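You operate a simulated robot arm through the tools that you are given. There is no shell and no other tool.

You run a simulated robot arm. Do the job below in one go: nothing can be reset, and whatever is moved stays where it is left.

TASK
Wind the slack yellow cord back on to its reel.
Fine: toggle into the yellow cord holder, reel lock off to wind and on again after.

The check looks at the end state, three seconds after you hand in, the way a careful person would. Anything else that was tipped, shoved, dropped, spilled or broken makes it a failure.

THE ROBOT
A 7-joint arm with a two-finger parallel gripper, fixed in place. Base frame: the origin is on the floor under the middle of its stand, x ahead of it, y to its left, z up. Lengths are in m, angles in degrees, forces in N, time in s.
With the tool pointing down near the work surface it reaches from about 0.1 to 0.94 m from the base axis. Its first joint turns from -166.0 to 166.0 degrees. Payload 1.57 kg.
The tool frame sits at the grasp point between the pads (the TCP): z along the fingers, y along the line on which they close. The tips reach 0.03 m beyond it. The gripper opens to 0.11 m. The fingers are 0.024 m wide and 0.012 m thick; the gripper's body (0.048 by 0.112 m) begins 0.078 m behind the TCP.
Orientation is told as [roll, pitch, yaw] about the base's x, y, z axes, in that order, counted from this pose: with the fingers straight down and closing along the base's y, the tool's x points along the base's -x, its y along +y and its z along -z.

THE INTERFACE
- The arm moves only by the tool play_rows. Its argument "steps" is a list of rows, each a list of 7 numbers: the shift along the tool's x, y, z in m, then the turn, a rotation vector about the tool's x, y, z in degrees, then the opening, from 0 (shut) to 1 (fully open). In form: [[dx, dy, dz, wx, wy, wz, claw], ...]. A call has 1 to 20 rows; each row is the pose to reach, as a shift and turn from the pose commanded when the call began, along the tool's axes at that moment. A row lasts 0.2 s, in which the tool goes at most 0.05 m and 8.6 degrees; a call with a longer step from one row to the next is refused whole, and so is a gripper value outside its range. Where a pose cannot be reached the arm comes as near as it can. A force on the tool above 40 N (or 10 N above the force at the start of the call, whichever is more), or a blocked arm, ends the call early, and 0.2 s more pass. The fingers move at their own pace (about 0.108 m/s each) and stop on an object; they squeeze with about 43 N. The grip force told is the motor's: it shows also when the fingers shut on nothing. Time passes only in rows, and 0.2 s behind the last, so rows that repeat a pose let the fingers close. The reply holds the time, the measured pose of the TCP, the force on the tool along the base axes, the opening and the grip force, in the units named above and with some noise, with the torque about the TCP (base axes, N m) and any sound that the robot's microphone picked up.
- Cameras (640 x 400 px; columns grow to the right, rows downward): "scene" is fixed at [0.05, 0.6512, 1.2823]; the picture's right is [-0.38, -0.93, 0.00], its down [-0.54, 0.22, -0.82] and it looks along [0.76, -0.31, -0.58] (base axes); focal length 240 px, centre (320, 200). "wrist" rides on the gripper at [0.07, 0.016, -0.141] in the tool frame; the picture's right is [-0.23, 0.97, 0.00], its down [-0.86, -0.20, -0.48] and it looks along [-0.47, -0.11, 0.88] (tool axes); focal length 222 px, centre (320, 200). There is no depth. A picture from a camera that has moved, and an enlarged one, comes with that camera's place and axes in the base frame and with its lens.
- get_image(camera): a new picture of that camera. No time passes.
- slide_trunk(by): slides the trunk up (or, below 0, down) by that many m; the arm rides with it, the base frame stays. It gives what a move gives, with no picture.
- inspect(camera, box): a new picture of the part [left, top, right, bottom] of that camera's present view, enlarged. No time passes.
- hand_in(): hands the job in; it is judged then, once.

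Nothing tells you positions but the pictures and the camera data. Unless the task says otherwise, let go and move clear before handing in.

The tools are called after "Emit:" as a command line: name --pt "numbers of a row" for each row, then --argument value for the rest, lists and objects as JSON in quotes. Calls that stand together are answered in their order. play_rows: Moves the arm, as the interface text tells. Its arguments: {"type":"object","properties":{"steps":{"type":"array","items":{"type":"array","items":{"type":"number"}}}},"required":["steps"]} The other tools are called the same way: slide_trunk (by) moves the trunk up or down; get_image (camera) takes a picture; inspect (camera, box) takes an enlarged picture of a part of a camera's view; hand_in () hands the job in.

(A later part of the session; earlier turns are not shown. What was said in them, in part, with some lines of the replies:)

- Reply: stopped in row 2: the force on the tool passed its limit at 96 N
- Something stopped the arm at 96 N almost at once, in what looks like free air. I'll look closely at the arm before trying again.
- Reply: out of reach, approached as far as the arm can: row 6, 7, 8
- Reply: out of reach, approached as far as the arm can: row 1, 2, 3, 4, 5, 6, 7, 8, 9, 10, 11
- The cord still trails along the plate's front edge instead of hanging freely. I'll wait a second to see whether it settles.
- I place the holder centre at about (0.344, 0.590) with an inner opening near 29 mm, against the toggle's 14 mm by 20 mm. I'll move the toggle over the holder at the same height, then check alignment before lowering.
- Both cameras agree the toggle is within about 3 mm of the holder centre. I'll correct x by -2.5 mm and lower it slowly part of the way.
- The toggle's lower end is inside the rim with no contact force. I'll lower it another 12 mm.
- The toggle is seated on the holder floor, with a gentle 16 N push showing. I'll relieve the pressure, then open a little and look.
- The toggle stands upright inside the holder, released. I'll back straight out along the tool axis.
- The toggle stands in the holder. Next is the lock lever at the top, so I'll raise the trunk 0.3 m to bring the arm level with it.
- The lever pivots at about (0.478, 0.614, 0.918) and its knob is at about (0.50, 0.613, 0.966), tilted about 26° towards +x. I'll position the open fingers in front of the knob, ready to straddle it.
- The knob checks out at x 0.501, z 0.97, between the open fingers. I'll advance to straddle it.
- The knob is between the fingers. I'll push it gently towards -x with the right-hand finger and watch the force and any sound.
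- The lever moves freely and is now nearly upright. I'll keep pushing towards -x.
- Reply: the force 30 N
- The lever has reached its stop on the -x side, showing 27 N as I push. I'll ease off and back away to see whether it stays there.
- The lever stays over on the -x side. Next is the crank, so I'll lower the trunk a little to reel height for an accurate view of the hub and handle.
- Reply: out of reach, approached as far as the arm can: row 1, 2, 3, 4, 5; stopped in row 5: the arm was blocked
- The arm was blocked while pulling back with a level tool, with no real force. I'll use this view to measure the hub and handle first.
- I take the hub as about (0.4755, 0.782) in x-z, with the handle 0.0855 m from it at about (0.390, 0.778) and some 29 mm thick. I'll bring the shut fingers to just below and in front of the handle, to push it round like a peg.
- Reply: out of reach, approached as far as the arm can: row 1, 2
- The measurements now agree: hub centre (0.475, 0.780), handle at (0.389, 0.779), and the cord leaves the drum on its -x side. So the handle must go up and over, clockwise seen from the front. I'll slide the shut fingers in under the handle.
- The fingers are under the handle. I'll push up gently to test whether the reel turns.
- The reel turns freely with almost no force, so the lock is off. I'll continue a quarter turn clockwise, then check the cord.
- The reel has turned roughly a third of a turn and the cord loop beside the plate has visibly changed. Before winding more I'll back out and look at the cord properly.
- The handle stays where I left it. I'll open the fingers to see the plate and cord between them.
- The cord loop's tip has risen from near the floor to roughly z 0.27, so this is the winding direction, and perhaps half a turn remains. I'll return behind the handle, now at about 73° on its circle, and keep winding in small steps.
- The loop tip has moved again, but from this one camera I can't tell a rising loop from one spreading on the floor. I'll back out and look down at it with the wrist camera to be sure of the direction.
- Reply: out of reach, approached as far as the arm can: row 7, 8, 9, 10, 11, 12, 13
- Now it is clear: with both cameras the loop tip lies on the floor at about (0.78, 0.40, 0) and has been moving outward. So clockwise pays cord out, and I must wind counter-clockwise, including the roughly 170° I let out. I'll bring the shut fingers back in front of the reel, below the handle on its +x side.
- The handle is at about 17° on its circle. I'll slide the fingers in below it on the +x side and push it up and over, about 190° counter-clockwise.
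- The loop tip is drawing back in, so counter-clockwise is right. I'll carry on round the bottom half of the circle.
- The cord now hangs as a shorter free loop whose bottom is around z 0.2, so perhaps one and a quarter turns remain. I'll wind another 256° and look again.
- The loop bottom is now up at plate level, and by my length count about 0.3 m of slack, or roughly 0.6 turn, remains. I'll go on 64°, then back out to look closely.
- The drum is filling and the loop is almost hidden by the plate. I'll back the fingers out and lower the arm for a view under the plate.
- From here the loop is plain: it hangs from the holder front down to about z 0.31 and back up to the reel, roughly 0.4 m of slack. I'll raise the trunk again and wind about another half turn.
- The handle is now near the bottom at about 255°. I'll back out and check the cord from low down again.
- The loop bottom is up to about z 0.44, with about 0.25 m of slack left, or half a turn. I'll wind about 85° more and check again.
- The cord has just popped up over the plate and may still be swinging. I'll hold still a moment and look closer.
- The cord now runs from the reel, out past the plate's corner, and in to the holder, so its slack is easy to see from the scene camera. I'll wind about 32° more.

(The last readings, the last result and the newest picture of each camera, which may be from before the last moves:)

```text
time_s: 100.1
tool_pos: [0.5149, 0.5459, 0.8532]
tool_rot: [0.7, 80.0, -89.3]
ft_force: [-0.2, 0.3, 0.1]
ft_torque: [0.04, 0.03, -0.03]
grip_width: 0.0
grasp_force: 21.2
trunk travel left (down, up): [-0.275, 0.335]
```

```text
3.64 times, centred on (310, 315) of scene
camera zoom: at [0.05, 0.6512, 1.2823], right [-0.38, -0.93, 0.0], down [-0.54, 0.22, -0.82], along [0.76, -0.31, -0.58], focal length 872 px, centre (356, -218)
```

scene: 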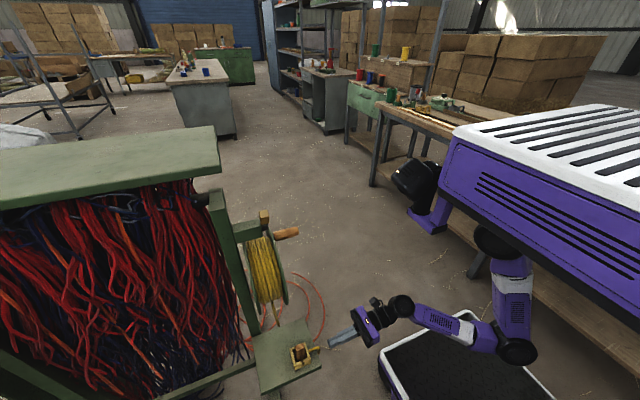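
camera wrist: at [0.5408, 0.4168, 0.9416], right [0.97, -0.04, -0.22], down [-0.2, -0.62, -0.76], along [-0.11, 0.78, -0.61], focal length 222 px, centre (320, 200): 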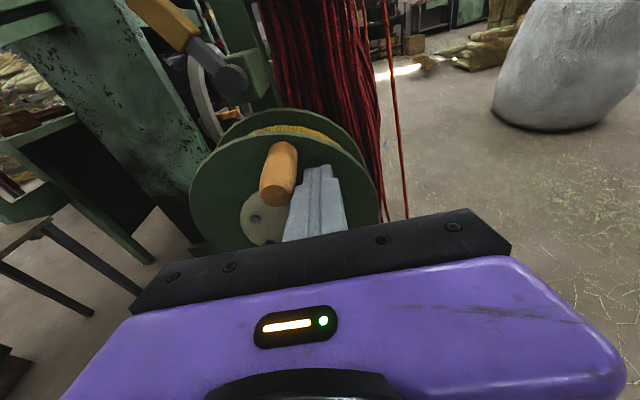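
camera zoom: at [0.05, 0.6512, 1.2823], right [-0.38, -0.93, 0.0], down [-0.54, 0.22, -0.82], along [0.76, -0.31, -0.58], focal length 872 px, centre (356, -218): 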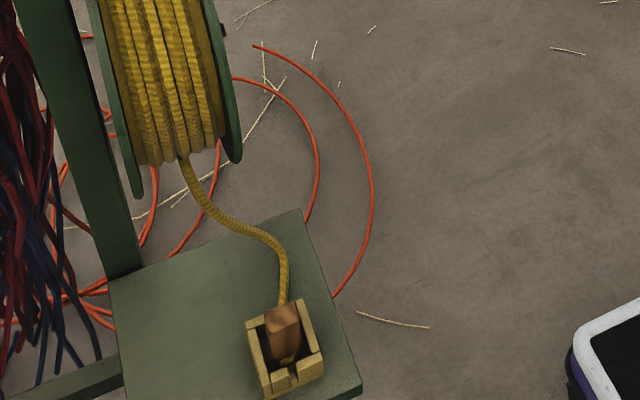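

The cord is nearly straight and the toggle hasn't moved. I'll back out for a side view of the remaining slack before locking.

Emit:
play_rows --pt "-0.005 0 -0.028 0 0 0 0" --pt "-0.01 0 -0.056 0 0 0 0" --pt "-0.0148 0 -0.0837 0 0 0 0" --pt "-0.05 -0.015 -0.077 0 0 0 0" --pt "-0.088 -0.035 -0.07 0 0 0 0" --pt "-0.1259 -0.057 -0.0631 0 0 0 0"

Emit:
slide_trunk --by -0.15

Emit:
get_image --camera "wrist"

Emit:
inspect --camera "wrist" --box '[140, 0, 360, 200]'

```text
time_s: 101.5
tool_pos: [0.4589, 0.4595, 0.742]
tool_rot: [0.9, 80.1, -89.0]
ft_force: [0.9, 0.3, 0.9]
ft_torque: [-0.01, 0.0, 0.05]
grip_width: 0.0001
grasp_force: 21.4
trunk travel left (down, up): [-0.275, 0.335]
```

```text
time_s: 103.3
tool_pos: [0.4583, 0.4598, 0.5904]
tool_rot: [1.0, 80.1, -89.2]
ft_force: [0.6, -0.7, 0.6]
ft_torque: [-0.01, 0.0, -0.02]
grip_width: 0.0002
grasp_force: 21.3
trunk travel left (down, up): [-0.125, 0.485]
```

```text
taken
camera wrist: at [0.4746, 0.3327, 0.6859], right [0.97, -0.04, -0.22], down [-0.2, -0.62, -0.76], along [-0.11, 0.78, -0.61], focal length 222 px, centre (320, 200)
```

wrist: 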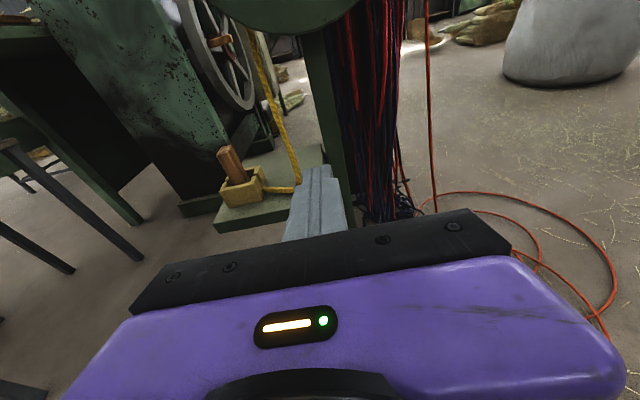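

```text
2.00 times, centred on (250, 100) of wrist
camera zoom: at [0.4746, 0.3327, 0.6859], right [0.97, -0.04, -0.22], down [-0.2, -0.62, -0.76], along [-0.11, 0.78, -0.61], focal length 444 px, centre (460, 400)
```

zoom: 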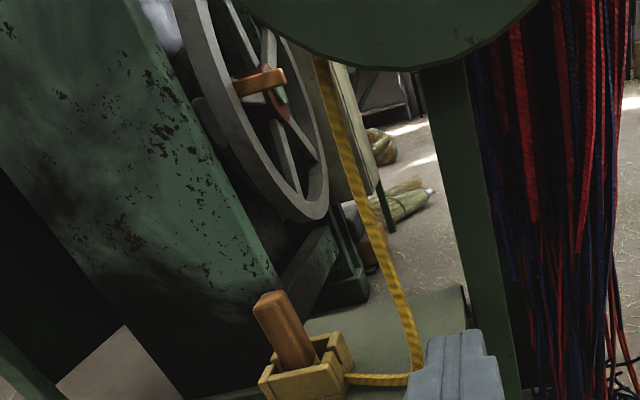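

From the side the cord drops to the plate and lies on it into the holder, so about 5 to 6 cm of slack is left. I'll take in another 20°.

Emit:
slide_trunk --by 0.15

Emit:
play_rows --pt "0.0346 0.0241 -0.006 0 0 0 0" --pt "0.0691 0.0482 -0.0121 0 0 0 0" --pt "0.1037 0.0723 -0.0181 0 0 0 0" --pt "0.1089 0.0723 0.0115 0 0 0 0" --pt "0.114 0.0723 0.041 0 0 0 0" --pt "0.1183 0.0723 0.0656 0 0 0 0" --pt "0.1253 0.0626 0.0644 0 0 0 0" --pt "0.1309 0.052 0.0634 0 0 0 0" --pt "0.135 0.0407 0.0627 0 0 0 0" --pt "0.1371 0.0305 0.0623 0 0 0 0" --pt "0.1371 0.0305 0.0623 0 0 0 0" --pt "0.1371 0.0305 0.0623 0 0 0 0"

Emit:
inspect --camera "scene" --box '[270, 260, 350, 370]'

Emit:
get_image --camera "wrist"

```text
time_s: 105.0
tool_pos: [0.4576, 0.4607, 0.7414]
tool_rot: [0.7, 80.0, -89.3]
ft_force: [0.6, -0.4, 0.0]
ft_torque: [0.02, 0.01, -0.01]
grip_width: 0.0003
grasp_force: 21.5
trunk travel left (down, up): [-0.275, 0.335]
```

```text
time_s: 107.6
tool_pos: [0.4896, 0.5453, 0.8666]
tool_rot: [0.9, 79.9, -89.3]
ft_force: [-0.4, -0.1, 0.1]
ft_torque: [0.03, -0.04, 0.02]
grip_width: 0.0
grasp_force: 21.0
trunk travel left (down, up): [-0.275, 0.335]
```

```text
3.64 times, centred on (310, 315) of scene
camera zoom: at [0.05, 0.6512, 1.2823], right [-0.38, -0.93, 0.0], down [-0.54, 0.22, -0.82], along [0.76, -0.31, -0.58], focal length 872 px, centre (356, -218)
```

zoom: 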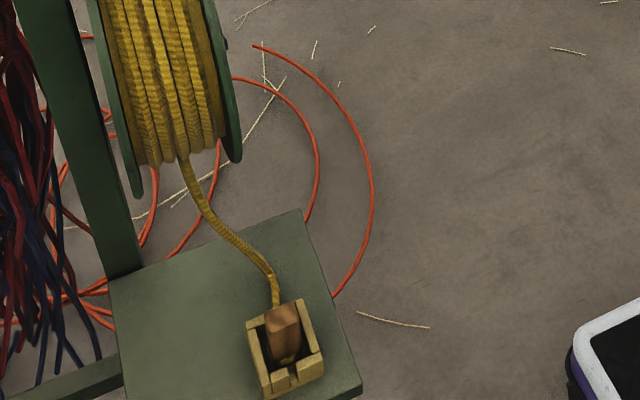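

```text
taken
camera wrist: at [0.5046, 0.4174, 0.9604], right [0.97, -0.04, -0.22], down [-0.2, -0.62, -0.76], along [-0.11, 0.78, -0.61], focal length 222 px, centre (320, 200)
```

wrist: 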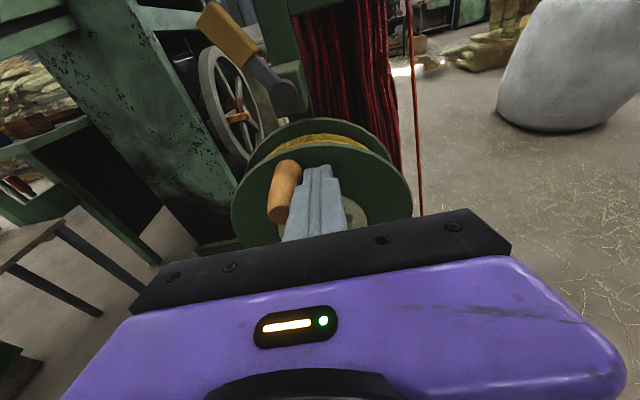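

Emit:
play_rows --pt "0.0005 -0.005 -0.0001 0 0 0 0" --pt "0.001 -0.0105 -0.0002 0 0 0 0" --pt "0.001 -0.0105 -0.0002 0 0 0 0" --pt "0.001 -0.0105 -0.0002 0 0 0 0"

Emit:
inspect --camera "scene" --box '[270, 260, 350, 370]'

Emit:
inspect --camera "scene" --box '[285, 315, 335, 375]'

```text
time_s: 108.6
tool_pos: [0.4777, 0.5457, 0.8672]
tool_rot: [0.9, 79.9, -89.3]
ft_force: [0.5, -0.1, -0.3]
ft_torque: [-0.04, 0.01, 0.01]
grip_width: 0.0
grasp_force: 21.2
trunk travel left (down, up): [-0.275, 0.335]
```

```text
3.64 times, centred on (310, 315) of scene
camera zoom: at [0.05, 0.6512, 1.2823], right [-0.38, -0.93, 0.0], down [-0.54, 0.22, -0.82], along [0.76, -0.31, -0.58], focal length 872 px, centre (356, -218)
```

zoom: 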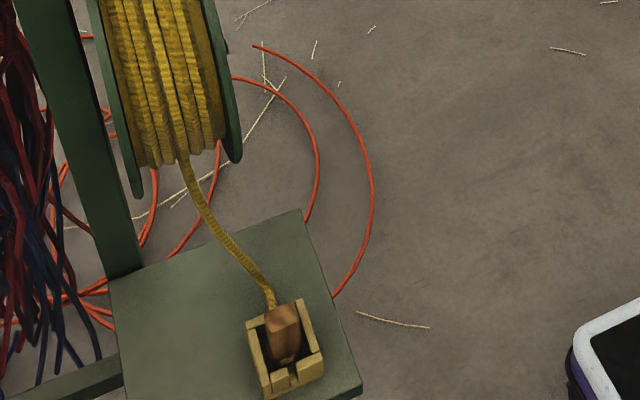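

```text
6.67 times, centred on (310, 345) of scene
camera zoom: at [0.05, 0.6512, 1.2823], right [-0.38, -0.93, 0.0], down [-0.54, 0.22, -0.82], along [0.76, -0.31, -0.58], focal length 1598 px, centre (387, -767)
```

zoom: 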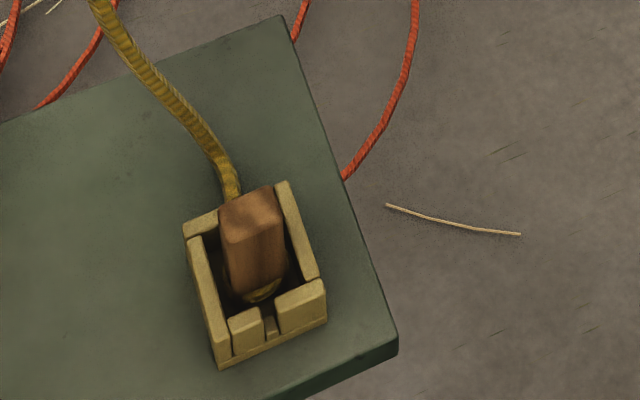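

The cord now runs in a nearly straight line from the reel into the holder, and the toggle is still seated. I'll back out carefully, open the fingers, and rise to the lock lever.

Emit:
play_rows --pt "-0.0052 0.002 -0.0295 0 0 0 0" --pt "-0.0104 0.002 -0.0591 0 0 0 0" --pt "-0.0156 0.002 -0.0886 0 0 0 0" --pt "-0.0156 -0.008 -0.0886 0 -5 0 0.3" --pt "-0.0156 -0.017 -0.0886 0 -10 0 0.6" --pt "-0.0156 -0.025 -0.0886 0 -15 0 0.6" --pt "-0.0156 -0.025 -0.0886 0 -15 0 0.6"

Emit:
slide_trunk --by 0.15

Emit:
get_image --camera "wrist"

Emit:
inspect --camera "scene" --box '[220, 160, 400, 370]'

```text
time_s: 110.2
tool_pos: [0.454, 0.4555, 0.8656]
tool_rot: [0.3, 65.1, -89.8]
ft_force: [-0.3, -1.2, -0.2]
ft_torque: [0.0, -0.02, 0.02]
grip_width: 0.066
grasp_force: 0.2
trunk travel left (down, up): [-0.275, 0.335]
```

```text
time_s: 112.0
tool_pos: [0.4533, 0.4555, 1.0156]
tool_rot: [0.2, 65.0, -89.7]
ft_force: [-0.9, -0.2, -0.6]
ft_torque: [-0.01, -0.02, 0.01]
grip_width: 0.0662
grasp_force: 0.1
trunk travel left (down, up): [-0.425, 0.185]
```

```text
taken
camera wrist: at [0.4692, 0.356, 1.1403], right [0.97, -0.1, -0.2], down [-0.2, -0.79, -0.57], along [-0.11, 0.6, -0.79], focal length 222 px, centre (320, 200)
```

wrist: 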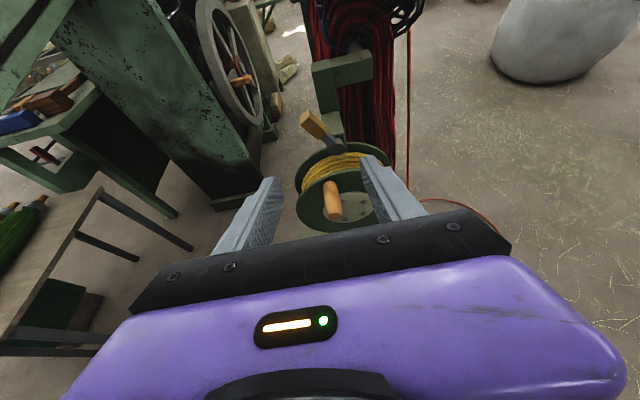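

```text
1.90 times, centred on (310, 265) of scene
camera zoom: at [0.05, 0.6512, 1.2823], right [-0.38, -0.93, 0.0], down [-0.54, 0.22, -0.82], along [0.76, -0.31, -0.58], focal length 457 px, centre (339, 76)
```

zoom: 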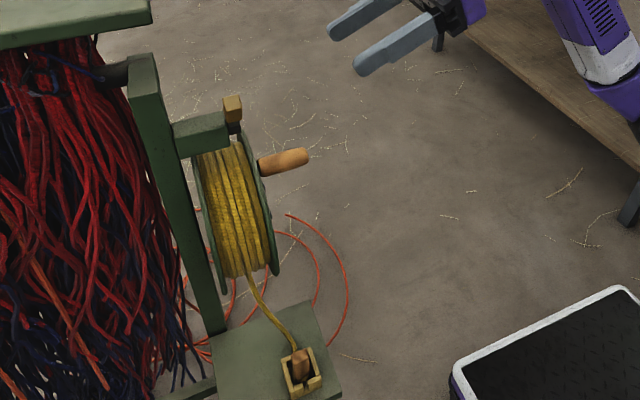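

The handle stayed put, and the lever knob is at about (0.447, 0.613, 0.966), tilted to -x. I'll straddle it again.

Emit:
play_rows --pt "0.006 -0.001 0.03 0 0 0 0.6" --pt "0.012 -0.003 0.06 0 0 0 0.6" --pt "0.018 -0.004 0.09 0 0 0 0.6" --pt "0.024 -0.005 0.12 0 0 0 0.6" --pt "0.0288 -0.006 0.146 0 0 0 0.6" --pt "0.0288 -0.006 0.146 0 0 0 0.6"

Emit:
get_image --camera "wrist"

Emit:
inspect --camera "scene" --box '[220, 160, 340, 250]'

```text
time_s: 113.4
tool_pos: [0.448, 0.6005, 0.9819]
tool_rot: [0.3, 65.0, -89.8]
ft_force: [-0.6, -0.6, -0.1]
ft_torque: [-0.01, -0.03, 0.01]
grip_width: 0.0663
grasp_force: 0.0
trunk travel left (down, up): [-0.425, 0.185]
```

```text
taken
camera wrist: at [0.4629, 0.5016, 1.1065], right [0.97, -0.1, -0.2], down [-0.2, -0.79, -0.57], along [-0.11, 0.6, -0.79], focal length 222 px, centre (320, 200)
```

wrist: 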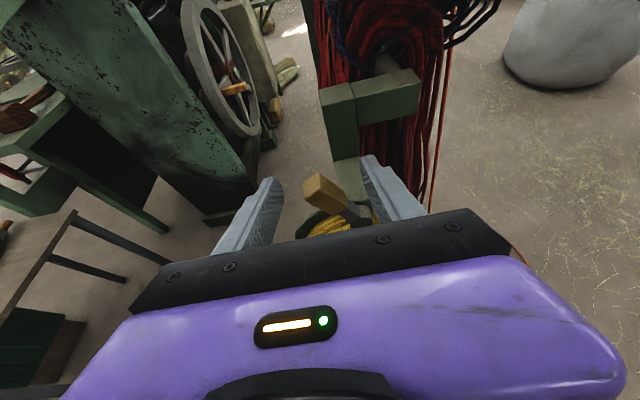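

```text
4.44 times, centred on (280, 205) of scene
camera zoom: at [0.05, 0.6512, 1.2823], right [-0.38, -0.93, 0.0], down [-0.54, 0.22, -0.82], along [0.76, -0.31, -0.58], focal length 1065 px, centre (498, 178)
```

zoom: 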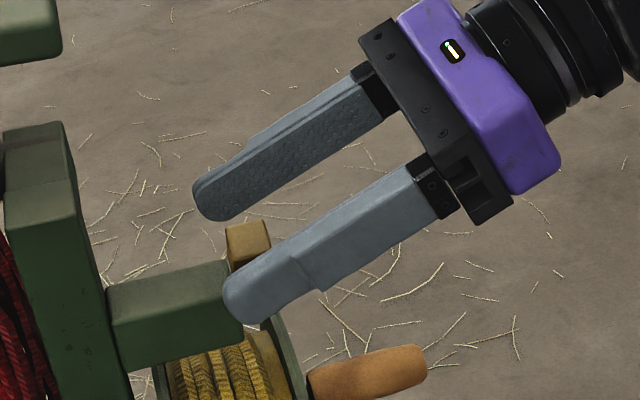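

Emit:
play_rows --pt "-0.0045 0.008 0.0021 0 0 0 0.6" --pt "-0.0045 0.016 0.0021 0 0 0 0.6" --pt "-0.0045 0.023 0.0021 0 0 0 0.6" --pt "-0.0045 0.03 0.0021 0 0 0 0.6" --pt "-0.0045 0.037 0.0021 0 0 0 0.6" --pt "-0.0045 0.044 0.0021 0 0 0 0.6" --pt "-0.0045 0.051 0.0021 0 0 0 0.6" --pt "-0.0045 0.051 0.0021 0 0 0 0.6"

Emit:
get_image --camera "wrist"

```text
time_s: 115.2
tool_pos: [0.4982, 0.6014, 0.9763]
tool_rot: [0.3, 65.0, -89.9]
ft_force: [-0.1, -0.9, 0.2]
ft_torque: [-0.02, -0.02, 0.02]
grip_width: 0.066
grasp_force: 0.0
trunk travel left (down, up): [-0.425, 0.185]
```

```text
taken
camera wrist: at [0.5138, 0.501, 1.1008], right [0.97, -0.1, -0.2], down [-0.2, -0.79, -0.57], along [-0.11, 0.6, -0.79], focal length 222 px, centre (320, 200)
```

wrist: 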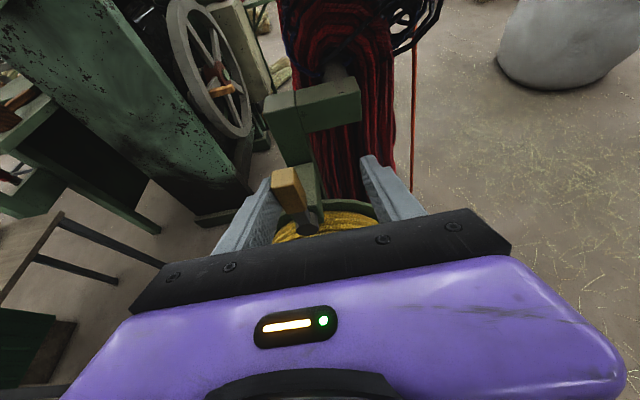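

The lever is upright again, pushed by the left-hand finger. I'll continue towards +x.

Emit:
play_rows --pt "0 0.007 0 0 0 0 0.6" --pt "0 0.014 0 0 0 0 0.6" --pt "0 0.02 0 0 0 0 0.6" --pt "0 0.026 0 0 0 0 0.6" --pt "0 0.026 0 0 0 0 0.6"

Emit:
get_image --camera "wrist"

```text
time_s: 116.4
tool_pos: [0.5226, 0.6023, 0.9762]
tool_rot: [0.2, 65.1, -89.6]
ft_force: [-10.4, 1.8, 1.7]
ft_torque: [0.08, 0.35, 0.12]
grip_width: 0.0757
grasp_force: 5.5
trunk travel left (down, up): [-0.425, 0.185]
```

```text
taken
camera wrist: at [0.5384, 0.5021, 1.1008], right [0.97, -0.09, -0.2], down [-0.2, -0.8, -0.57], along [-0.11, 0.6, -0.79], focal length 222 px, centre (320, 200)
```

wrist: 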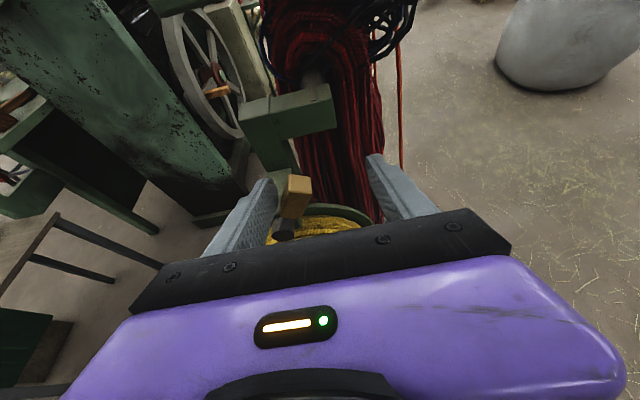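

It is resisting now at about 10 N. I'll push slightly further to make sure it goes fully home.

Emit:
play_rows --pt "0 0.005 0 0 0 0 0.6" --pt "0 0.01 0 0 0 0 0.6" --pt "0 0.01 0 0 0 0 0.6"

Emit:
inspect --camera "wrist" --box '[200, 120, 420, 260]'

Emit:
inspect --camera "scene" --box '[220, 160, 340, 250]'

```text
time_s: 117.2
tool_pos: [0.5303, 0.6012, 0.9757]
tool_rot: [0.2, 65.2, -89.5]
ft_force: [-27.2, 6.8, 3.9]
ft_torque: [0.15, 0.91, 0.31]
grip_width: 0.0904
grasp_force: 13.9
trunk travel left (down, up): [-0.425, 0.185]
```

```text
2.86 times, centred on (310, 190) of wrist
camera zoom: at [0.5468, 0.5022, 1.1007], right [0.97, -0.09, -0.21], down [-0.19, -0.8, -0.57], along [-0.11, 0.6, -0.79], focal length 635 px, centre (349, 229)
```

zoom: 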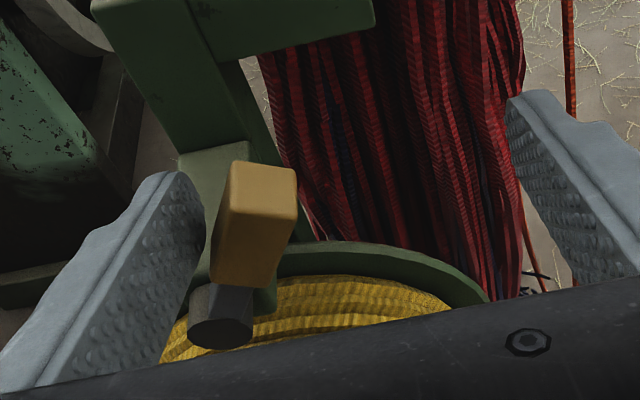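

```text
4.44 times, centred on (280, 205) of scene
camera zoom: at [0.05, 0.6512, 1.2823], right [-0.38, -0.93, 0.0], down [-0.54, 0.22, -0.82], along [0.76, -0.31, -0.58], focal length 1065 px, centre (498, 178)
```

zoom: 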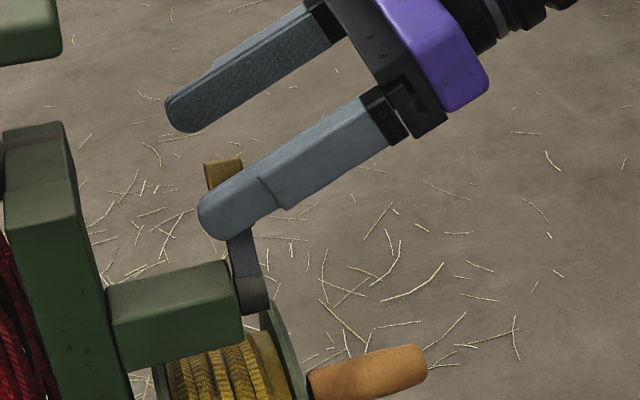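

The knob is back at (0.502, 0.61, 0.967), its original spot, and is hard against its stop. I'll ease off, back away and compare with the first pictures.

Emit:
play_rows --pt "0 -0.008 0 0 0 0 0.6" --pt "0 -0.022 0 0 0 0 0.6" --pt "0 -0.022 0 0 0 0 0.6" --pt "0.01 -0.022 -0.03 0 0 0 0.6" --pt "0.01 -0.022 -0.07 0 0 0 0.6" --pt "0.01 -0.022 -0.11 0 0 0 0.6" --pt "0.01 -0.022 -0.15 0 0 0 0.6"

Emit:
get_image --camera "wrist"

Emit:
inspect --camera "scene" --box '[200, 180, 340, 310]'

Emit:
inspect --camera "scene" --box '[260, 250, 350, 370]'

```text
time_s: 118.8
tool_pos: [0.512, 0.4672, 1.0481]
tool_rot: [0.3, 65.0, -89.7]
ft_force: [0.8, 0.0, -0.5]
ft_torque: [0.03, 0.0, 0.01]
grip_width: 0.066
grasp_force: 0.1
trunk travel left (down, up): [-0.425, 0.185]
```

```text
taken
camera wrist: at [0.5272, 0.3683, 1.1713], right [0.97, -0.1, -0.2], down [-0.2, -0.79, -0.57], along [-0.11, 0.6, -0.79], focal length 222 px, centre (320, 200)
```

wrist: 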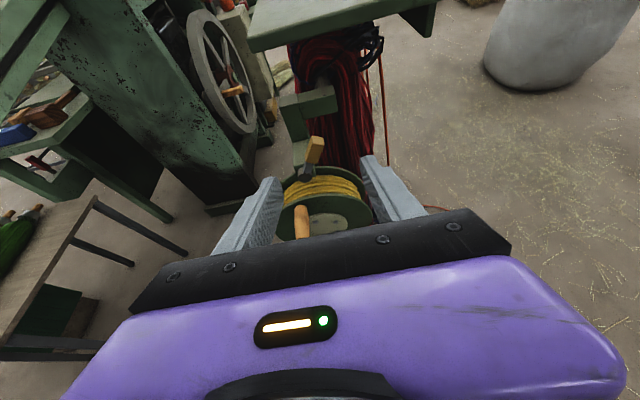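

```text
3.08 times, centred on (270, 245) of scene
camera zoom: at [0.05, 0.6512, 1.2823], right [-0.38, -0.93, 0.0], down [-0.54, 0.22, -0.82], along [0.76, -0.31, -0.58], focal length 738 px, centre (474, 62)
```

zoom: 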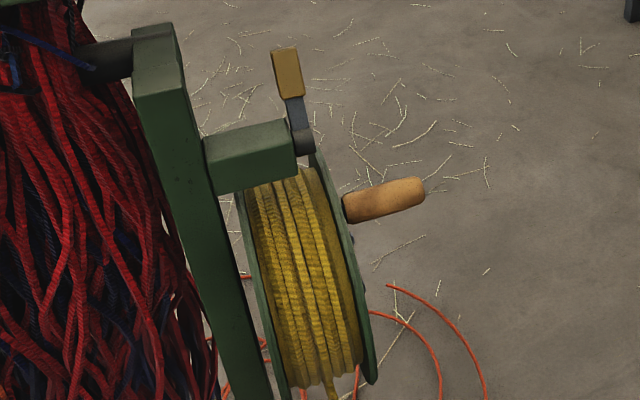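

```text
3.33 times, centred on (305, 310) of scene
camera zoom: at [0.05, 0.6512, 1.2823], right [-0.38, -0.93, 0.0], down [-0.54, 0.22, -0.82], along [0.76, -0.31, -0.58], focal length 799 px, centre (370, -167)
```

zoom: 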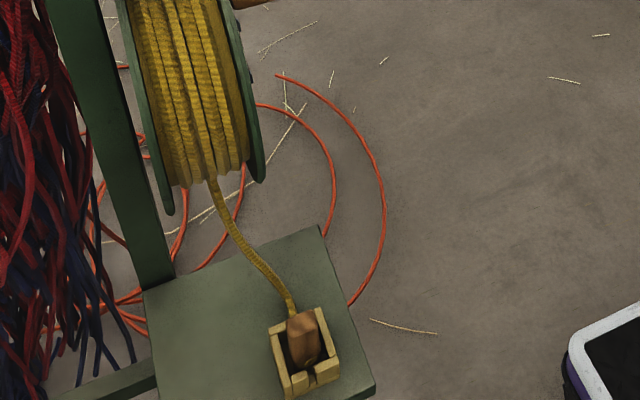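

Emit:
inspect --camera "wrist" --box '[270, 120, 390, 240]'

```text
3.33 times, centred on (330, 180) of wrist
camera zoom: at [0.5272, 0.3683, 1.1713], right [0.97, -0.1, -0.2], down [-0.2, -0.79, -0.57], along [-0.11, 0.6, -0.79], focal length 740 px, centre (287, 267)
```

zoom: 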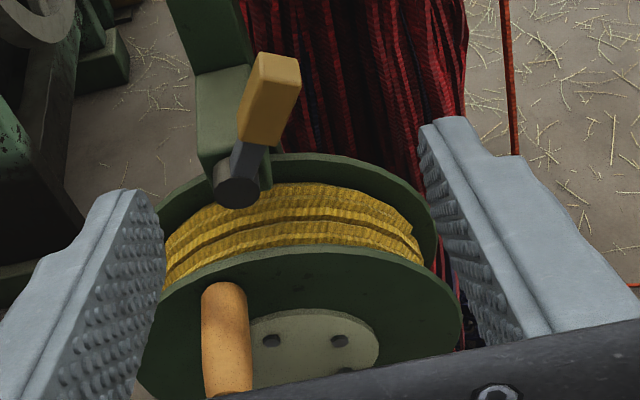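

The lever matches its original position exactly. I'll back off a little and lower the trunk for a final side view of the cord and toggle.

Emit:
play_rows --pt "-0.005 0 -0.015 0 0 0 0.6" --pt "-0.01 0 -0.03 0 0 0 0.6" --pt "-0.01 0 -0.03 0 0 0 0.6"

Emit:
slide_trunk --by -0.4

Emit:
get_image --camera "wrist"

Emit:
inspect --camera "wrist" --box '[120, 0, 360, 200]'

```text
time_s: 119.6
tool_pos: [0.5129, 0.4373, 1.0518]
tool_rot: [0.4, 65.2, -89.7]
ft_force: [-0.1, 0.8, 0.1]
ft_torque: [-0.02, -0.02, 0.05]
grip_width: 0.0658
grasp_force: 0.2
trunk travel left (down, up): [-0.425, 0.185]
```

```text
time_s: 123.4
tool_pos: [0.5128, 0.4372, 0.6516]
tool_rot: [0.1, 65.0, -89.8]
ft_force: [0.0, -0.1, -0.4]
ft_torque: [0.01, 0.03, -0.01]
grip_width: 0.066
grasp_force: 0.0
trunk travel left (down, up): [-0.025, 0.585]
```

```text
taken
camera wrist: at [0.5283, 0.3376, 0.7755], right [0.97, -0.1, -0.2], down [-0.2, -0.79, -0.57], along [-0.11, 0.6, -0.79], focal length 222 px, centre (320, 200)
```

wrist: 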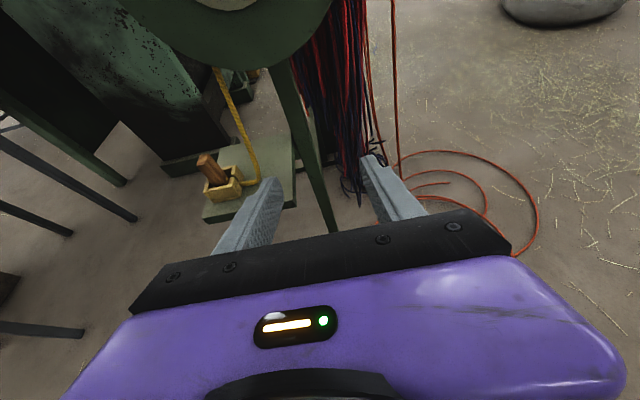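

```text
2.00 times, centred on (240, 100) of wrist
camera zoom: at [0.5283, 0.3376, 0.7755], right [0.97, -0.1, -0.2], down [-0.2, -0.79, -0.57], along [-0.11, 0.6, -0.79], focal length 444 px, centre (480, 400)
```

zoom: 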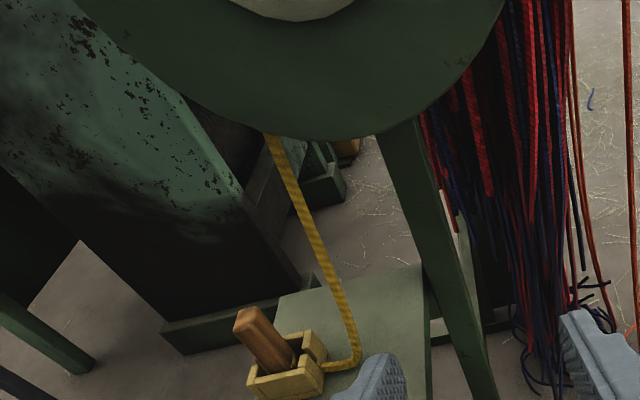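

Seen from the side, the cord drops to about 3 cm in front of the holder slot and then runs in, leaving roughly 4 cm of slack. I'd rather have less, so I'll unlock, take in a few more degrees and lock again, starting by raising the trunk.

Emit:
slide_trunk --by 0.4

Emit:
play_rows --pt "-0.004 -0.004 0.03 0 0 0 0.6" --pt "-0.002 -0.008 0.06 0 0 0 0.6" --pt "0.0 -0.011 0.09 0 0 0 0.6" --pt "0.001 -0.011 0.12 0 0 0 0.6" --pt "0.002 -0.011 0.15 0 0 0 0.6" --pt "0.003 -0.011 0.178 0 0 0 0.6" --pt "0.003 -0.011 0.178 0 0 0 0.6"

Emit:
get_image --camera "wrist"

```text
time_s: 127.2
tool_pos: [0.5132, 0.4373, 1.0519]
tool_rot: [0.3, 65.1, -89.7]
ft_force: [-0.2, -0.5, -0.6]
ft_torque: [0.0, -0.01, -0.03]
grip_width: 0.0661
grasp_force: 0.0
trunk travel left (down, up): [-0.425, 0.185]
```

```text
time_s: 128.8
tool_pos: [0.5007, 0.5985, 0.9785]
tool_rot: [0.3, 65.1, -89.7]
ft_force: [0.0, -0.1, -0.5]
ft_torque: [-0.01, -0.02, 0.02]
grip_width: 0.066
grasp_force: 0.0
trunk travel left (down, up): [-0.425, 0.185]
```

```text
taken
camera wrist: at [0.5175, 0.4998, 1.1025], right [0.97, -0.1, -0.2], down [-0.2, -0.79, -0.57], along [-0.11, 0.6, -0.79], focal length 222 px, centre (320, 200)
```

wrist: 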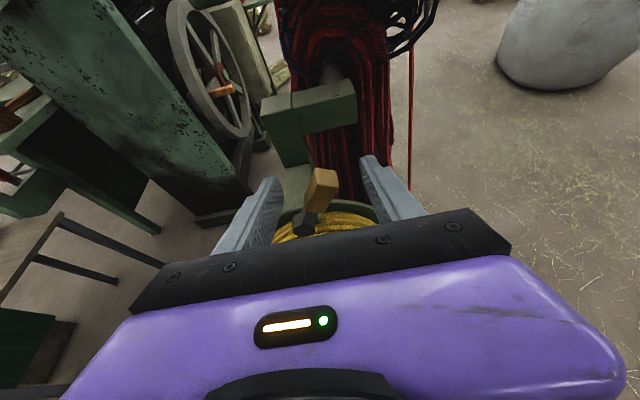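

Emit:
play_rows --pt "0 -0.01 0 0 0 0 0.6" --pt "0 -0.019 0 0 0 0 0.6" --pt "0 -0.027 0 0 0 0 0.6" --pt "0 -0.035 0 0 0 0 0.6" --pt "0 -0.043 0 0 0 0 0.6" --pt "0 -0.051 0 0 0 0 0.6" --pt "0 -0.059 0 0 0 0 0.6" --pt "0 -0.067 0 0 0 0 0.6" --pt "0 -0.074 0 0 0 0 0.6" --pt "0 -0.081 0 0 0 0 0.6" --pt "0 -0.081 0 0 0 0 0.6"

Emit:
get_image --camera "wrist"

```text
time_s: 131.2
tool_pos: [0.4235, 0.5994, 0.9808]
tool_rot: [0.4, 65.1, -89.8]
ft_force: [15.2, 1.1, 3.3]
ft_torque: [-0.04, -0.5, -0.35]
grip_width: 0.0788
grasp_force: 7.1
trunk travel left (down, up): [-0.425, 0.185]
```

```text
taken
camera wrist: at [0.4389, 0.4996, 1.104], right [0.97, -0.1, -0.2], down [-0.2, -0.79, -0.58], along [-0.1, 0.6, -0.79], focal length 222 px, centre (320, 200)
```

wrist: 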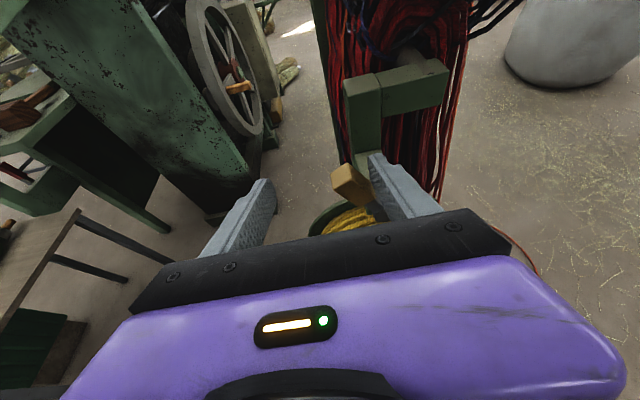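

The lock is off again. I'll retreat, lower the trunk and shut the fingers ready to push the handle.

Emit:
play_rows --pt "0 0.01 0 0 0 0 0.6" --pt "0 0.02 0 0 0 0 0.6" --pt "0 0.02 -0.03 0 0 0 0.6" --pt "0 0.02 -0.07 0 0 0 0.6" --pt "0 0.02 -0.11 0 0 0 0.6" --pt "0 0.02 -0.15 0 0 0 0.6"

Emit:
slide_trunk --by -0.15

Emit:
play_rows --pt "-0.008 0.015 0.002 0 5 0 0.3" --pt "-0.016 0.035 0.003 0 10 0 0" --pt "-0.025 0.05 0.005 0 15 0 0" --pt "-0.031 0.056 0.006 0 15 0 0" --pt "-0.031 0.056 0.006 0 15 0 0"

Emit:
get_image --camera "wrist"

```text
time_s: 132.6
tool_pos: [0.4414, 0.4635, 1.0441]
tool_rot: [0.3, 65.1, -89.7]
ft_force: [-0.1, 0.0, -0.1]
ft_torque: [0.02, 0.0, -0.03]
grip_width: 0.0658
grasp_force: 0.1
trunk travel left (down, up): [-0.425, 0.185]
```

```text
time_s: 134.4
tool_pos: [0.4415, 0.4628, 0.8935]
tool_rot: [0.3, 65.0, -89.6]
ft_force: [0.4, 0.8, -0.8]
ft_torque: [0.0, -0.01, -0.03]
grip_width: 0.0658
grasp_force: 0.1
trunk travel left (down, up): [-0.275, 0.335]
```

```text
time_s: 135.6
tool_pos: [0.4969, 0.455, 0.8621]
tool_rot: [0.8, 80.1, -89.3]
ft_force: [-0.1, -0.1, 0.2]
ft_torque: [0.02, -0.02, 0.01]
grip_width: 0.0
grasp_force: 21.6
trunk travel left (down, up): [-0.275, 0.335]
```

```text
taken
camera wrist: at [0.5125, 0.3274, 0.9574], right [0.97, -0.04, -0.22], down [-0.2, -0.62, -0.76], along [-0.11, 0.78, -0.61], focal length 222 px, centre (320, 200)
```

wrist: 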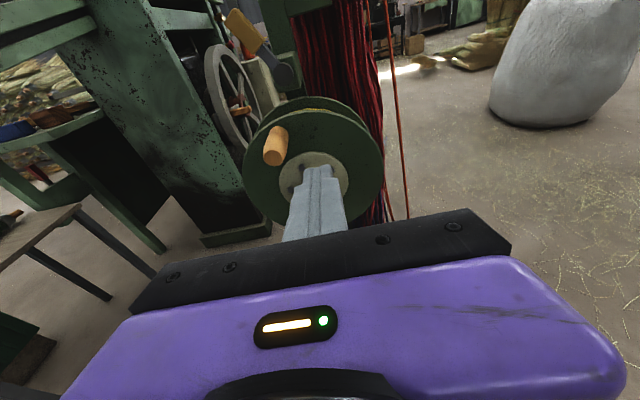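

The handle is still at about 107°. I'll insert the fingers behind it and take in about 7°, then look.

Emit:
play_rows --pt "0.0062 0 0.0296 0 0 0 0" --pt "0.0113 0 0.0591 0 0 0 0" --pt "0.0165 0 0.0887 0 0 0 0" --pt "0.0186 -0.0099 0.0882 0 0 0 0" --pt "0.0192 -0.0189 0.088 0 0 0 0" --pt "0.0192 -0.0249 0.088 0 0 0 0" --pt "0.019 -0.0294 0.0881 0 0 0 0" --pt "0.019 -0.0294 0.0881 0 0 0 0" --pt "0.019 -0.0294 0.0881 0 0 0 0"

Emit:
inspect --camera "scene" --box '[260, 250, 350, 370]'

Emit:
inspect --camera "scene" --box '[285, 310, 335, 375]'

```text
time_s: 137.6
tool_pos: [0.4683, 0.5466, 0.8667]
tool_rot: [0.7, 80.1, -89.2]
ft_force: [0.5, 0.6, 0.3]
ft_torque: [-0.01, 0.0, 0.01]
grip_width: 0.0001
grasp_force: 21.3
trunk travel left (down, up): [-0.275, 0.335]
```

```text
3.33 times, centred on (305, 310) of scene
camera zoom: at [0.05, 0.6512, 1.2823], right [-0.38, -0.93, 0.0], down [-0.54, 0.22, -0.82], along [0.76, -0.31, -0.58], focal length 799 px, centre (370, -167)
```

zoom: 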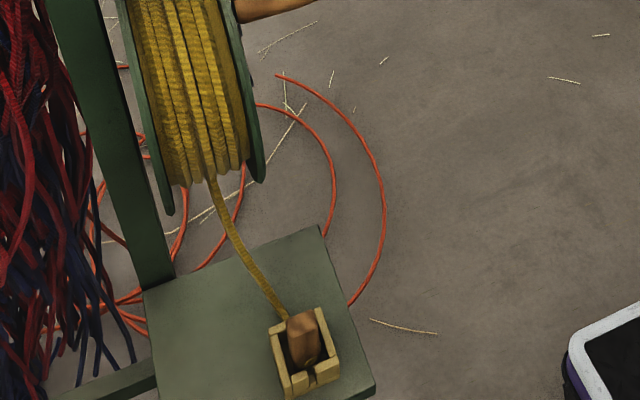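

```text
6.15 times, centred on (310, 342) of scene
camera zoom: at [0.05, 0.6512, 1.2823], right [-0.38, -0.93, 0.0], down [-0.54, 0.22, -0.82], along [0.76, -0.31, -0.58], focal length 1475 px, centre (382, -677)
```

zoom: 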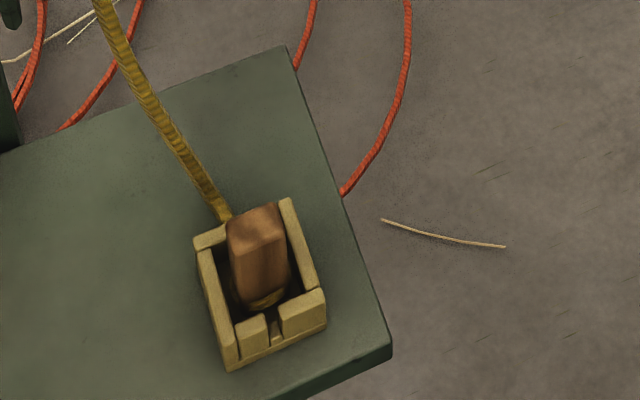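

Emit:
play_rows --pt "-0.0005 -0.003 0.0001 0 0 0 0" --pt "-0.0011 -0.006 0.0002 0 0 0 0" --pt "-0.0011 -0.006 0.0002 0 0 0 0" --pt "-0.0011 -0.006 0.0002 0 0 0 0"

Emit:
inspect --camera "scene" --box '[285, 310, 335, 375]'

Emit:
inspect --camera "scene" --box '[260, 250, 350, 370]'

```text
time_s: 138.6
tool_pos: [0.4617, 0.5457, 0.8635]
tool_rot: [0.7, 80.0, -89.4]
ft_force: [-0.1, -0.2, -0.4]
ft_torque: [-0.02, -0.01, 0.01]
grip_width: 0.0
grasp_force: 21.2
trunk travel left (down, up): [-0.275, 0.335]
```

```text
6.15 times, centred on (310, 342) of scene
camera zoom: at [0.05, 0.6512, 1.2823], right [-0.38, -0.93, 0.0], down [-0.54, 0.22, -0.82], along [0.76, -0.31, -0.58], focal length 1475 px, centre (382, -677)
```

zoom: 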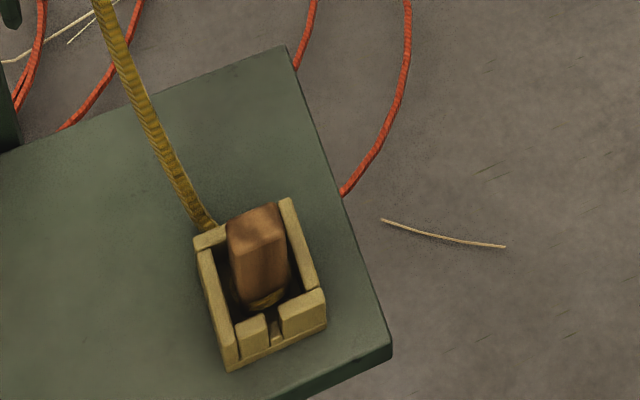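

```text
3.33 times, centred on (305, 310) of scene
camera zoom: at [0.05, 0.6512, 1.2823], right [-0.38, -0.93, 0.0], down [-0.54, 0.22, -0.82], along [0.76, -0.31, -0.58], focal length 799 px, centre (370, -167)
```

zoom: 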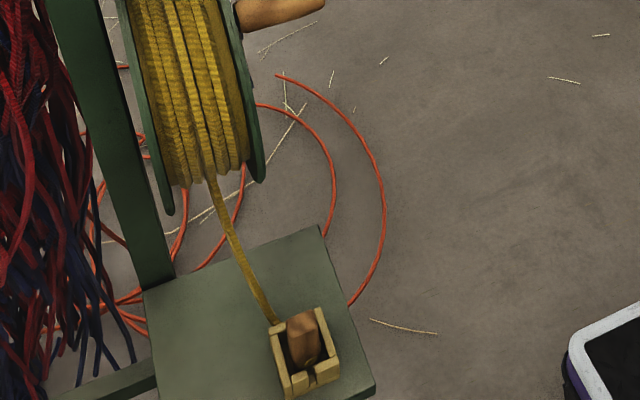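

The cord is now straight from reel to holder and the toggle has not stirred, so I'll stop winding here. I'll back out, rise, and put the lock on again.

Emit:
play_rows --pt "-0.0052 0.003 -0.0295 0 0 0 0" --pt "-0.0104 0.003 -0.0591 0 0 0 0" --pt "-0.0156 0.003 -0.0886 0 0 0 0" --pt "-0.0156 -0.003 -0.0886 0 -5 0 0.3" --pt "-0.0156 -0.007 -0.0886 0 -10 0 0.6" --pt "-0.0156 -0.01 -0.0886 0 -15 0 0.6" --pt "-0.0156 -0.01 -0.0886 0 -15 0 0.6"

Emit:
slide_trunk --by 0.15

Emit:
get_image --camera "wrist"

Emit:
inspect --camera "scene" --box '[260, 250, 350, 370]'

```text
time_s: 140.2
tool_pos: [0.4519, 0.4566, 0.8652]
tool_rot: [0.4, 65.0, -89.8]
ft_force: [0.1, -0.6, -0.6]
ft_torque: [0.01, -0.02, 0.02]
grip_width: 0.0658
grasp_force: 0.1
trunk travel left (down, up): [-0.275, 0.335]
```

```text
time_s: 141.9
tool_pos: [0.4523, 0.4562, 1.0148]
tool_rot: [0.3, 65.0, -89.7]
ft_force: [0.5, 0.6, -0.2]
ft_torque: [0.01, -0.01, -0.01]
grip_width: 0.0661
grasp_force: 0.0
trunk travel left (down, up): [-0.425, 0.185]
```

```text
taken
camera wrist: at [0.4676, 0.3573, 1.1392], right [0.97, -0.1, -0.2], down [-0.2, -0.79, -0.57], along [-0.11, 0.6, -0.79], focal length 222 px, centre (320, 200)
```

wrist: 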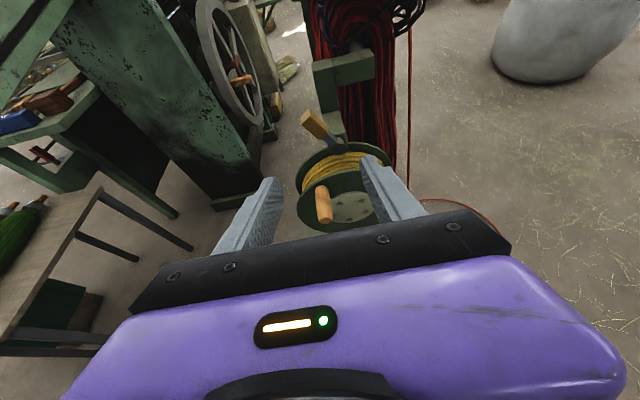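

```text
3.33 times, centred on (305, 310) of scene
camera zoom: at [0.05, 0.6512, 1.2823], right [-0.38, -0.93, 0.0], down [-0.54, 0.22, -0.82], along [0.76, -0.31, -0.58], focal length 799 px, centre (370, -167)
```

zoom: 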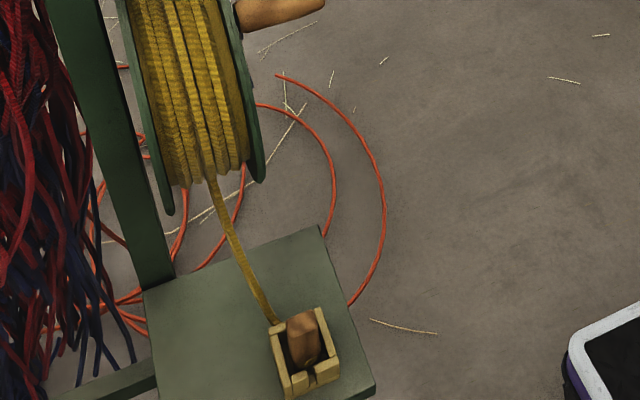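

Emit:
play_rows --pt "0.006 -0.001 0.03 0 0 0 0.6" --pt "0.012 -0.002 0.06 0 0 0 0.6" --pt "0.018 -0.003 0.09 0 0 0 0.6" --pt "0.024 -0.004 0.12 0 0 0 0.6" --pt "0.0285 -0.005 0.145 0 0 0 0.6" --pt "0.0245 -0.005 0.147 0 0 0 0.6" --pt "0.0245 0.003 0.147 0 0 0 0.6" --pt "0.0245 0.011 0.147 0 0 0 0.6" --pt "0.0245 0.018 0.147 0 0 0 0.6" --pt "0.0245 0.025 0.147 0 0 0 0.6" --pt "0.0245 0.032 0.147 0 0 0 0.6" --pt "0.0245 0.039 0.147 0 0 0 0.6" --pt "0.0245 0.046 0.147 0 0 0 0.6"

Emit:
get_image --camera "wrist"

```text
time_s: 144.7
tool_pos: [0.4976, 0.6, 0.9751]
tool_rot: [0.3, 65.0, -89.7]
ft_force: [0.4, 0.3, 0.4]
ft_torque: [0.01, -0.02, -0.02]
grip_width: 0.0662
grasp_force: 0.4
trunk travel left (down, up): [-0.425, 0.185]
```

```text
taken
camera wrist: at [0.5135, 0.5008, 1.099], right [0.97, -0.1, -0.2], down [-0.2, -0.79, -0.57], along [-0.11, 0.6, -0.79], focal length 222 px, centre (320, 200)
```

wrist: 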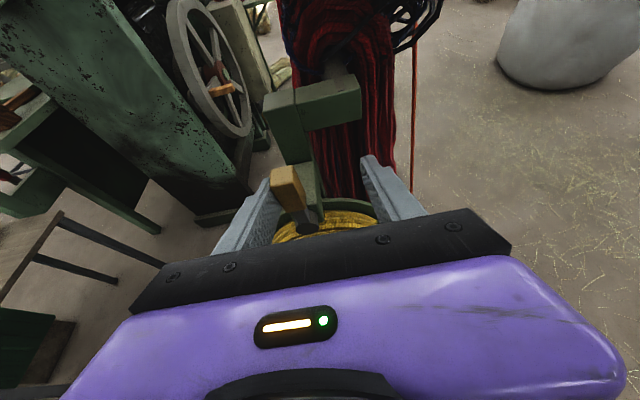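

The lever is upright again. I'll push it home to the +x stop.

Emit:
play_rows --pt "0 0.007 0 0 0 0 0.6" --pt "0 0.014 0 0 0 0 0.6" --pt "0 0.02 0 0 0 0 0.6" --pt "0 0.026 0 0 0 0 0.6" --pt "0 0.031 0 0 0 0 0.6" --pt "0 0.035 0 0 0 0 0.6" --pt "0 0.035 0 0 0 0 0.6"

Emit:
inspect --camera "wrist" --box '[200, 120, 420, 260]'

```text
time_s: 146.3
tool_pos: [0.5299, 0.5998, 0.975]
tool_rot: [0.1, 65.0, -89.5]
ft_force: [-27.2, -3.7, -0.9]
ft_torque: [-0.19, 0.53, 0.73]
grip_width: 0.0902
grasp_force: 13.8
trunk travel left (down, up): [-0.425, 0.185]
```

```text
2.86 times, centred on (310, 190) of wrist
camera zoom: at [0.5459, 0.5013, 1.0996], right [0.97, -0.09, -0.2], down [-0.19, -0.8, -0.57], along [-0.11, 0.6, -0.79], focal length 635 px, centre (349, 229)
```

zoom: 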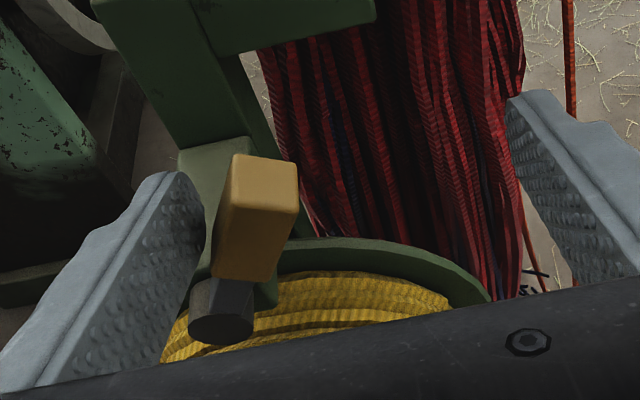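

It is at the same stop as before, with the same 27 N. I'll release, back away, and take a last look at the lever, cord and toggle.

Emit:
play_rows --pt "0 -0.008 0 0 0 0 0.6" --pt "0 -0.022 0 0 0 0 0.6" --pt "0 -0.022 0 0 0 0 0.6" --pt "0.005 -0.022 -0.03 0 0 0 0.6" --pt "0.005 -0.022 -0.07 0 0 0 0.6" --pt "0.005 -0.022 -0.11 0 0 0 0.6" --pt "0.005 -0.022 -0.15 0 0 0 0.6" --pt "0.0 -0.022 -0.18 0 0 0 0.6"

Emit:
slide_trunk --by -0.4

Emit:
inspect --camera "wrist" --box '[120, 0, 360, 200]'

Emit:
inspect --camera "scene" --box '[200, 180, 340, 310]'

Emit:
inspect --camera "scene" --box '[260, 250, 350, 370]'

```text
time_s: 148.1
tool_pos: [0.5109, 0.4379, 1.0535]
tool_rot: [0.3, 65.0, -89.7]
ft_force: [0.1, 0.0, -0.1]
ft_torque: [-0.03, -0.02, 0.02]
grip_width: 0.0659
grasp_force: 0.2
trunk travel left (down, up): [-0.425, 0.185]
```

```text
time_s: 151.9
tool_pos: [0.5105, 0.4382, 0.6527]
tool_rot: [0.3, 64.9, -89.6]
ft_force: [0.5, -0.1, 0.3]
ft_torque: [0.0, -0.04, 0.01]
grip_width: 0.0659
grasp_force: 0.0
trunk travel left (down, up): [-0.025, 0.585]
```

```text
2.00 times, centred on (240, 100) of wrist
camera zoom: at [0.5263, 0.338, 0.7771], right [0.97, -0.1, -0.2], down [-0.2, -0.79, -0.57], along [-0.11, 0.6, -0.79], focal length 444 px, centre (480, 400)
```

zoom: 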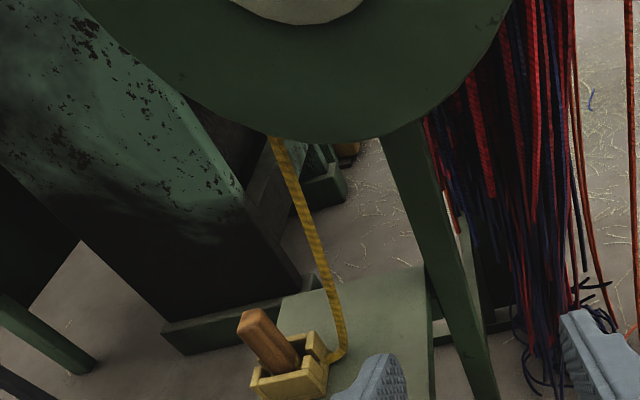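

```text
3.08 times, centred on (270, 245) of scene
camera zoom: at [0.05, 0.6512, 1.2823], right [-0.38, -0.93, 0.0], down [-0.54, 0.22, -0.82], along [0.76, -0.31, -0.58], focal length 738 px, centre (474, 62)
```

zoom: 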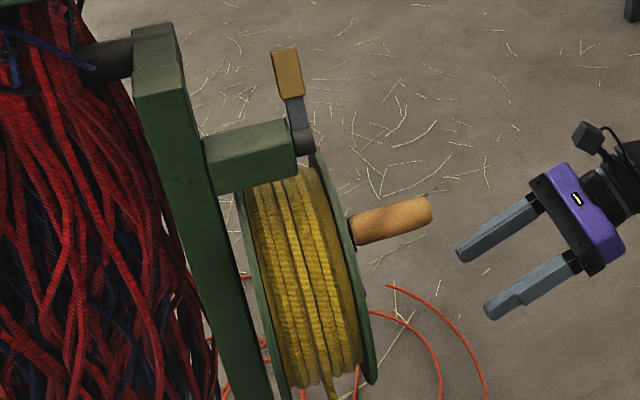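

```text
3.33 times, centred on (305, 310) of scene
camera zoom: at [0.05, 0.6512, 1.2823], right [-0.38, -0.93, 0.0], down [-0.54, 0.22, -0.82], along [0.76, -0.31, -0.58], focal length 799 px, centre (370, -167)
```

zoom: 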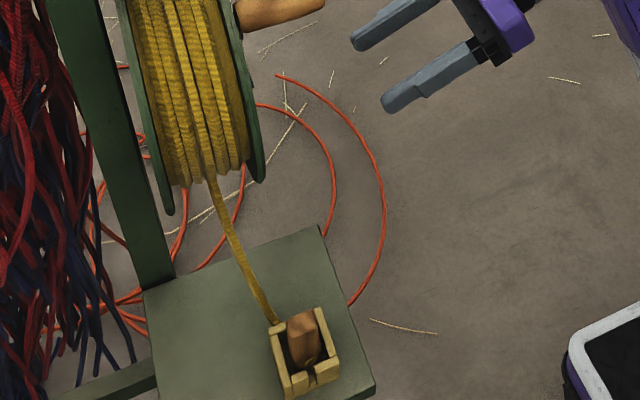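

Emit:
get_image --camera "scene"

Emit:
inspect --camera "scene" --box '[285, 310, 335, 375]'

```text
taken
```

scene: 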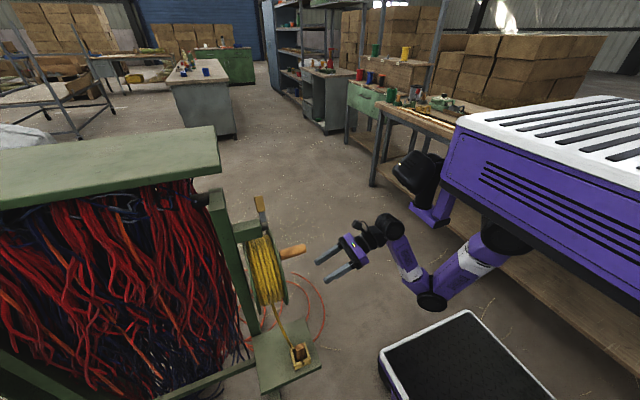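

```text
6.15 times, centred on (310, 342) of scene
camera zoom: at [0.05, 0.6512, 1.2823], right [-0.38, -0.93, 0.0], down [-0.54, 0.22, -0.82], along [0.76, -0.31, -0.58], focal length 1475 px, centre (382, -677)
```

zoom: 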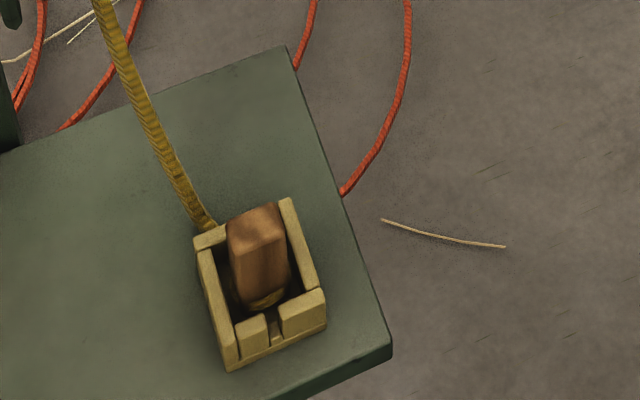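

The toggle stands in the holder, the cord runs straight from the reel to it with only about 2 cm of give, and the lock lever is back at its starting stop. The gripper is empty and clear, and I see nothing else disturbed, so I'm handing in.

Emit:
hand_in

```text
The job is handed in.
```

The slack yellow cord is wound back on its reel, and I've handed the job in. I haven't seen the result of the check.

- **Toggle:** it stands upright in the yellow holder. In the pictures it did not move while I wound.
- **Cord:** it runs nearly straight from the reel to the holder. I left roughly 2 cm of give so the cord wouldn't pull the toggle out.
- **Reel lock:** I switched it off to wind, then pushed the lever back to its starting stop. I judged the lock by the lever's position and did not test that the reel holds.

- **Wrong direction at first:** I turned the crank the wrong way for nearly half a turn and let out about 0.2 m of extra cord, then wound all of it back in.
- **Early contact:** at the very start the arm bumped something in mid-air at 96 N, most likely the robot's own mast. I moved away and the force cleared at once.

In the last pictures nothing else was moved, and the gripper is empty and clear of the reel.
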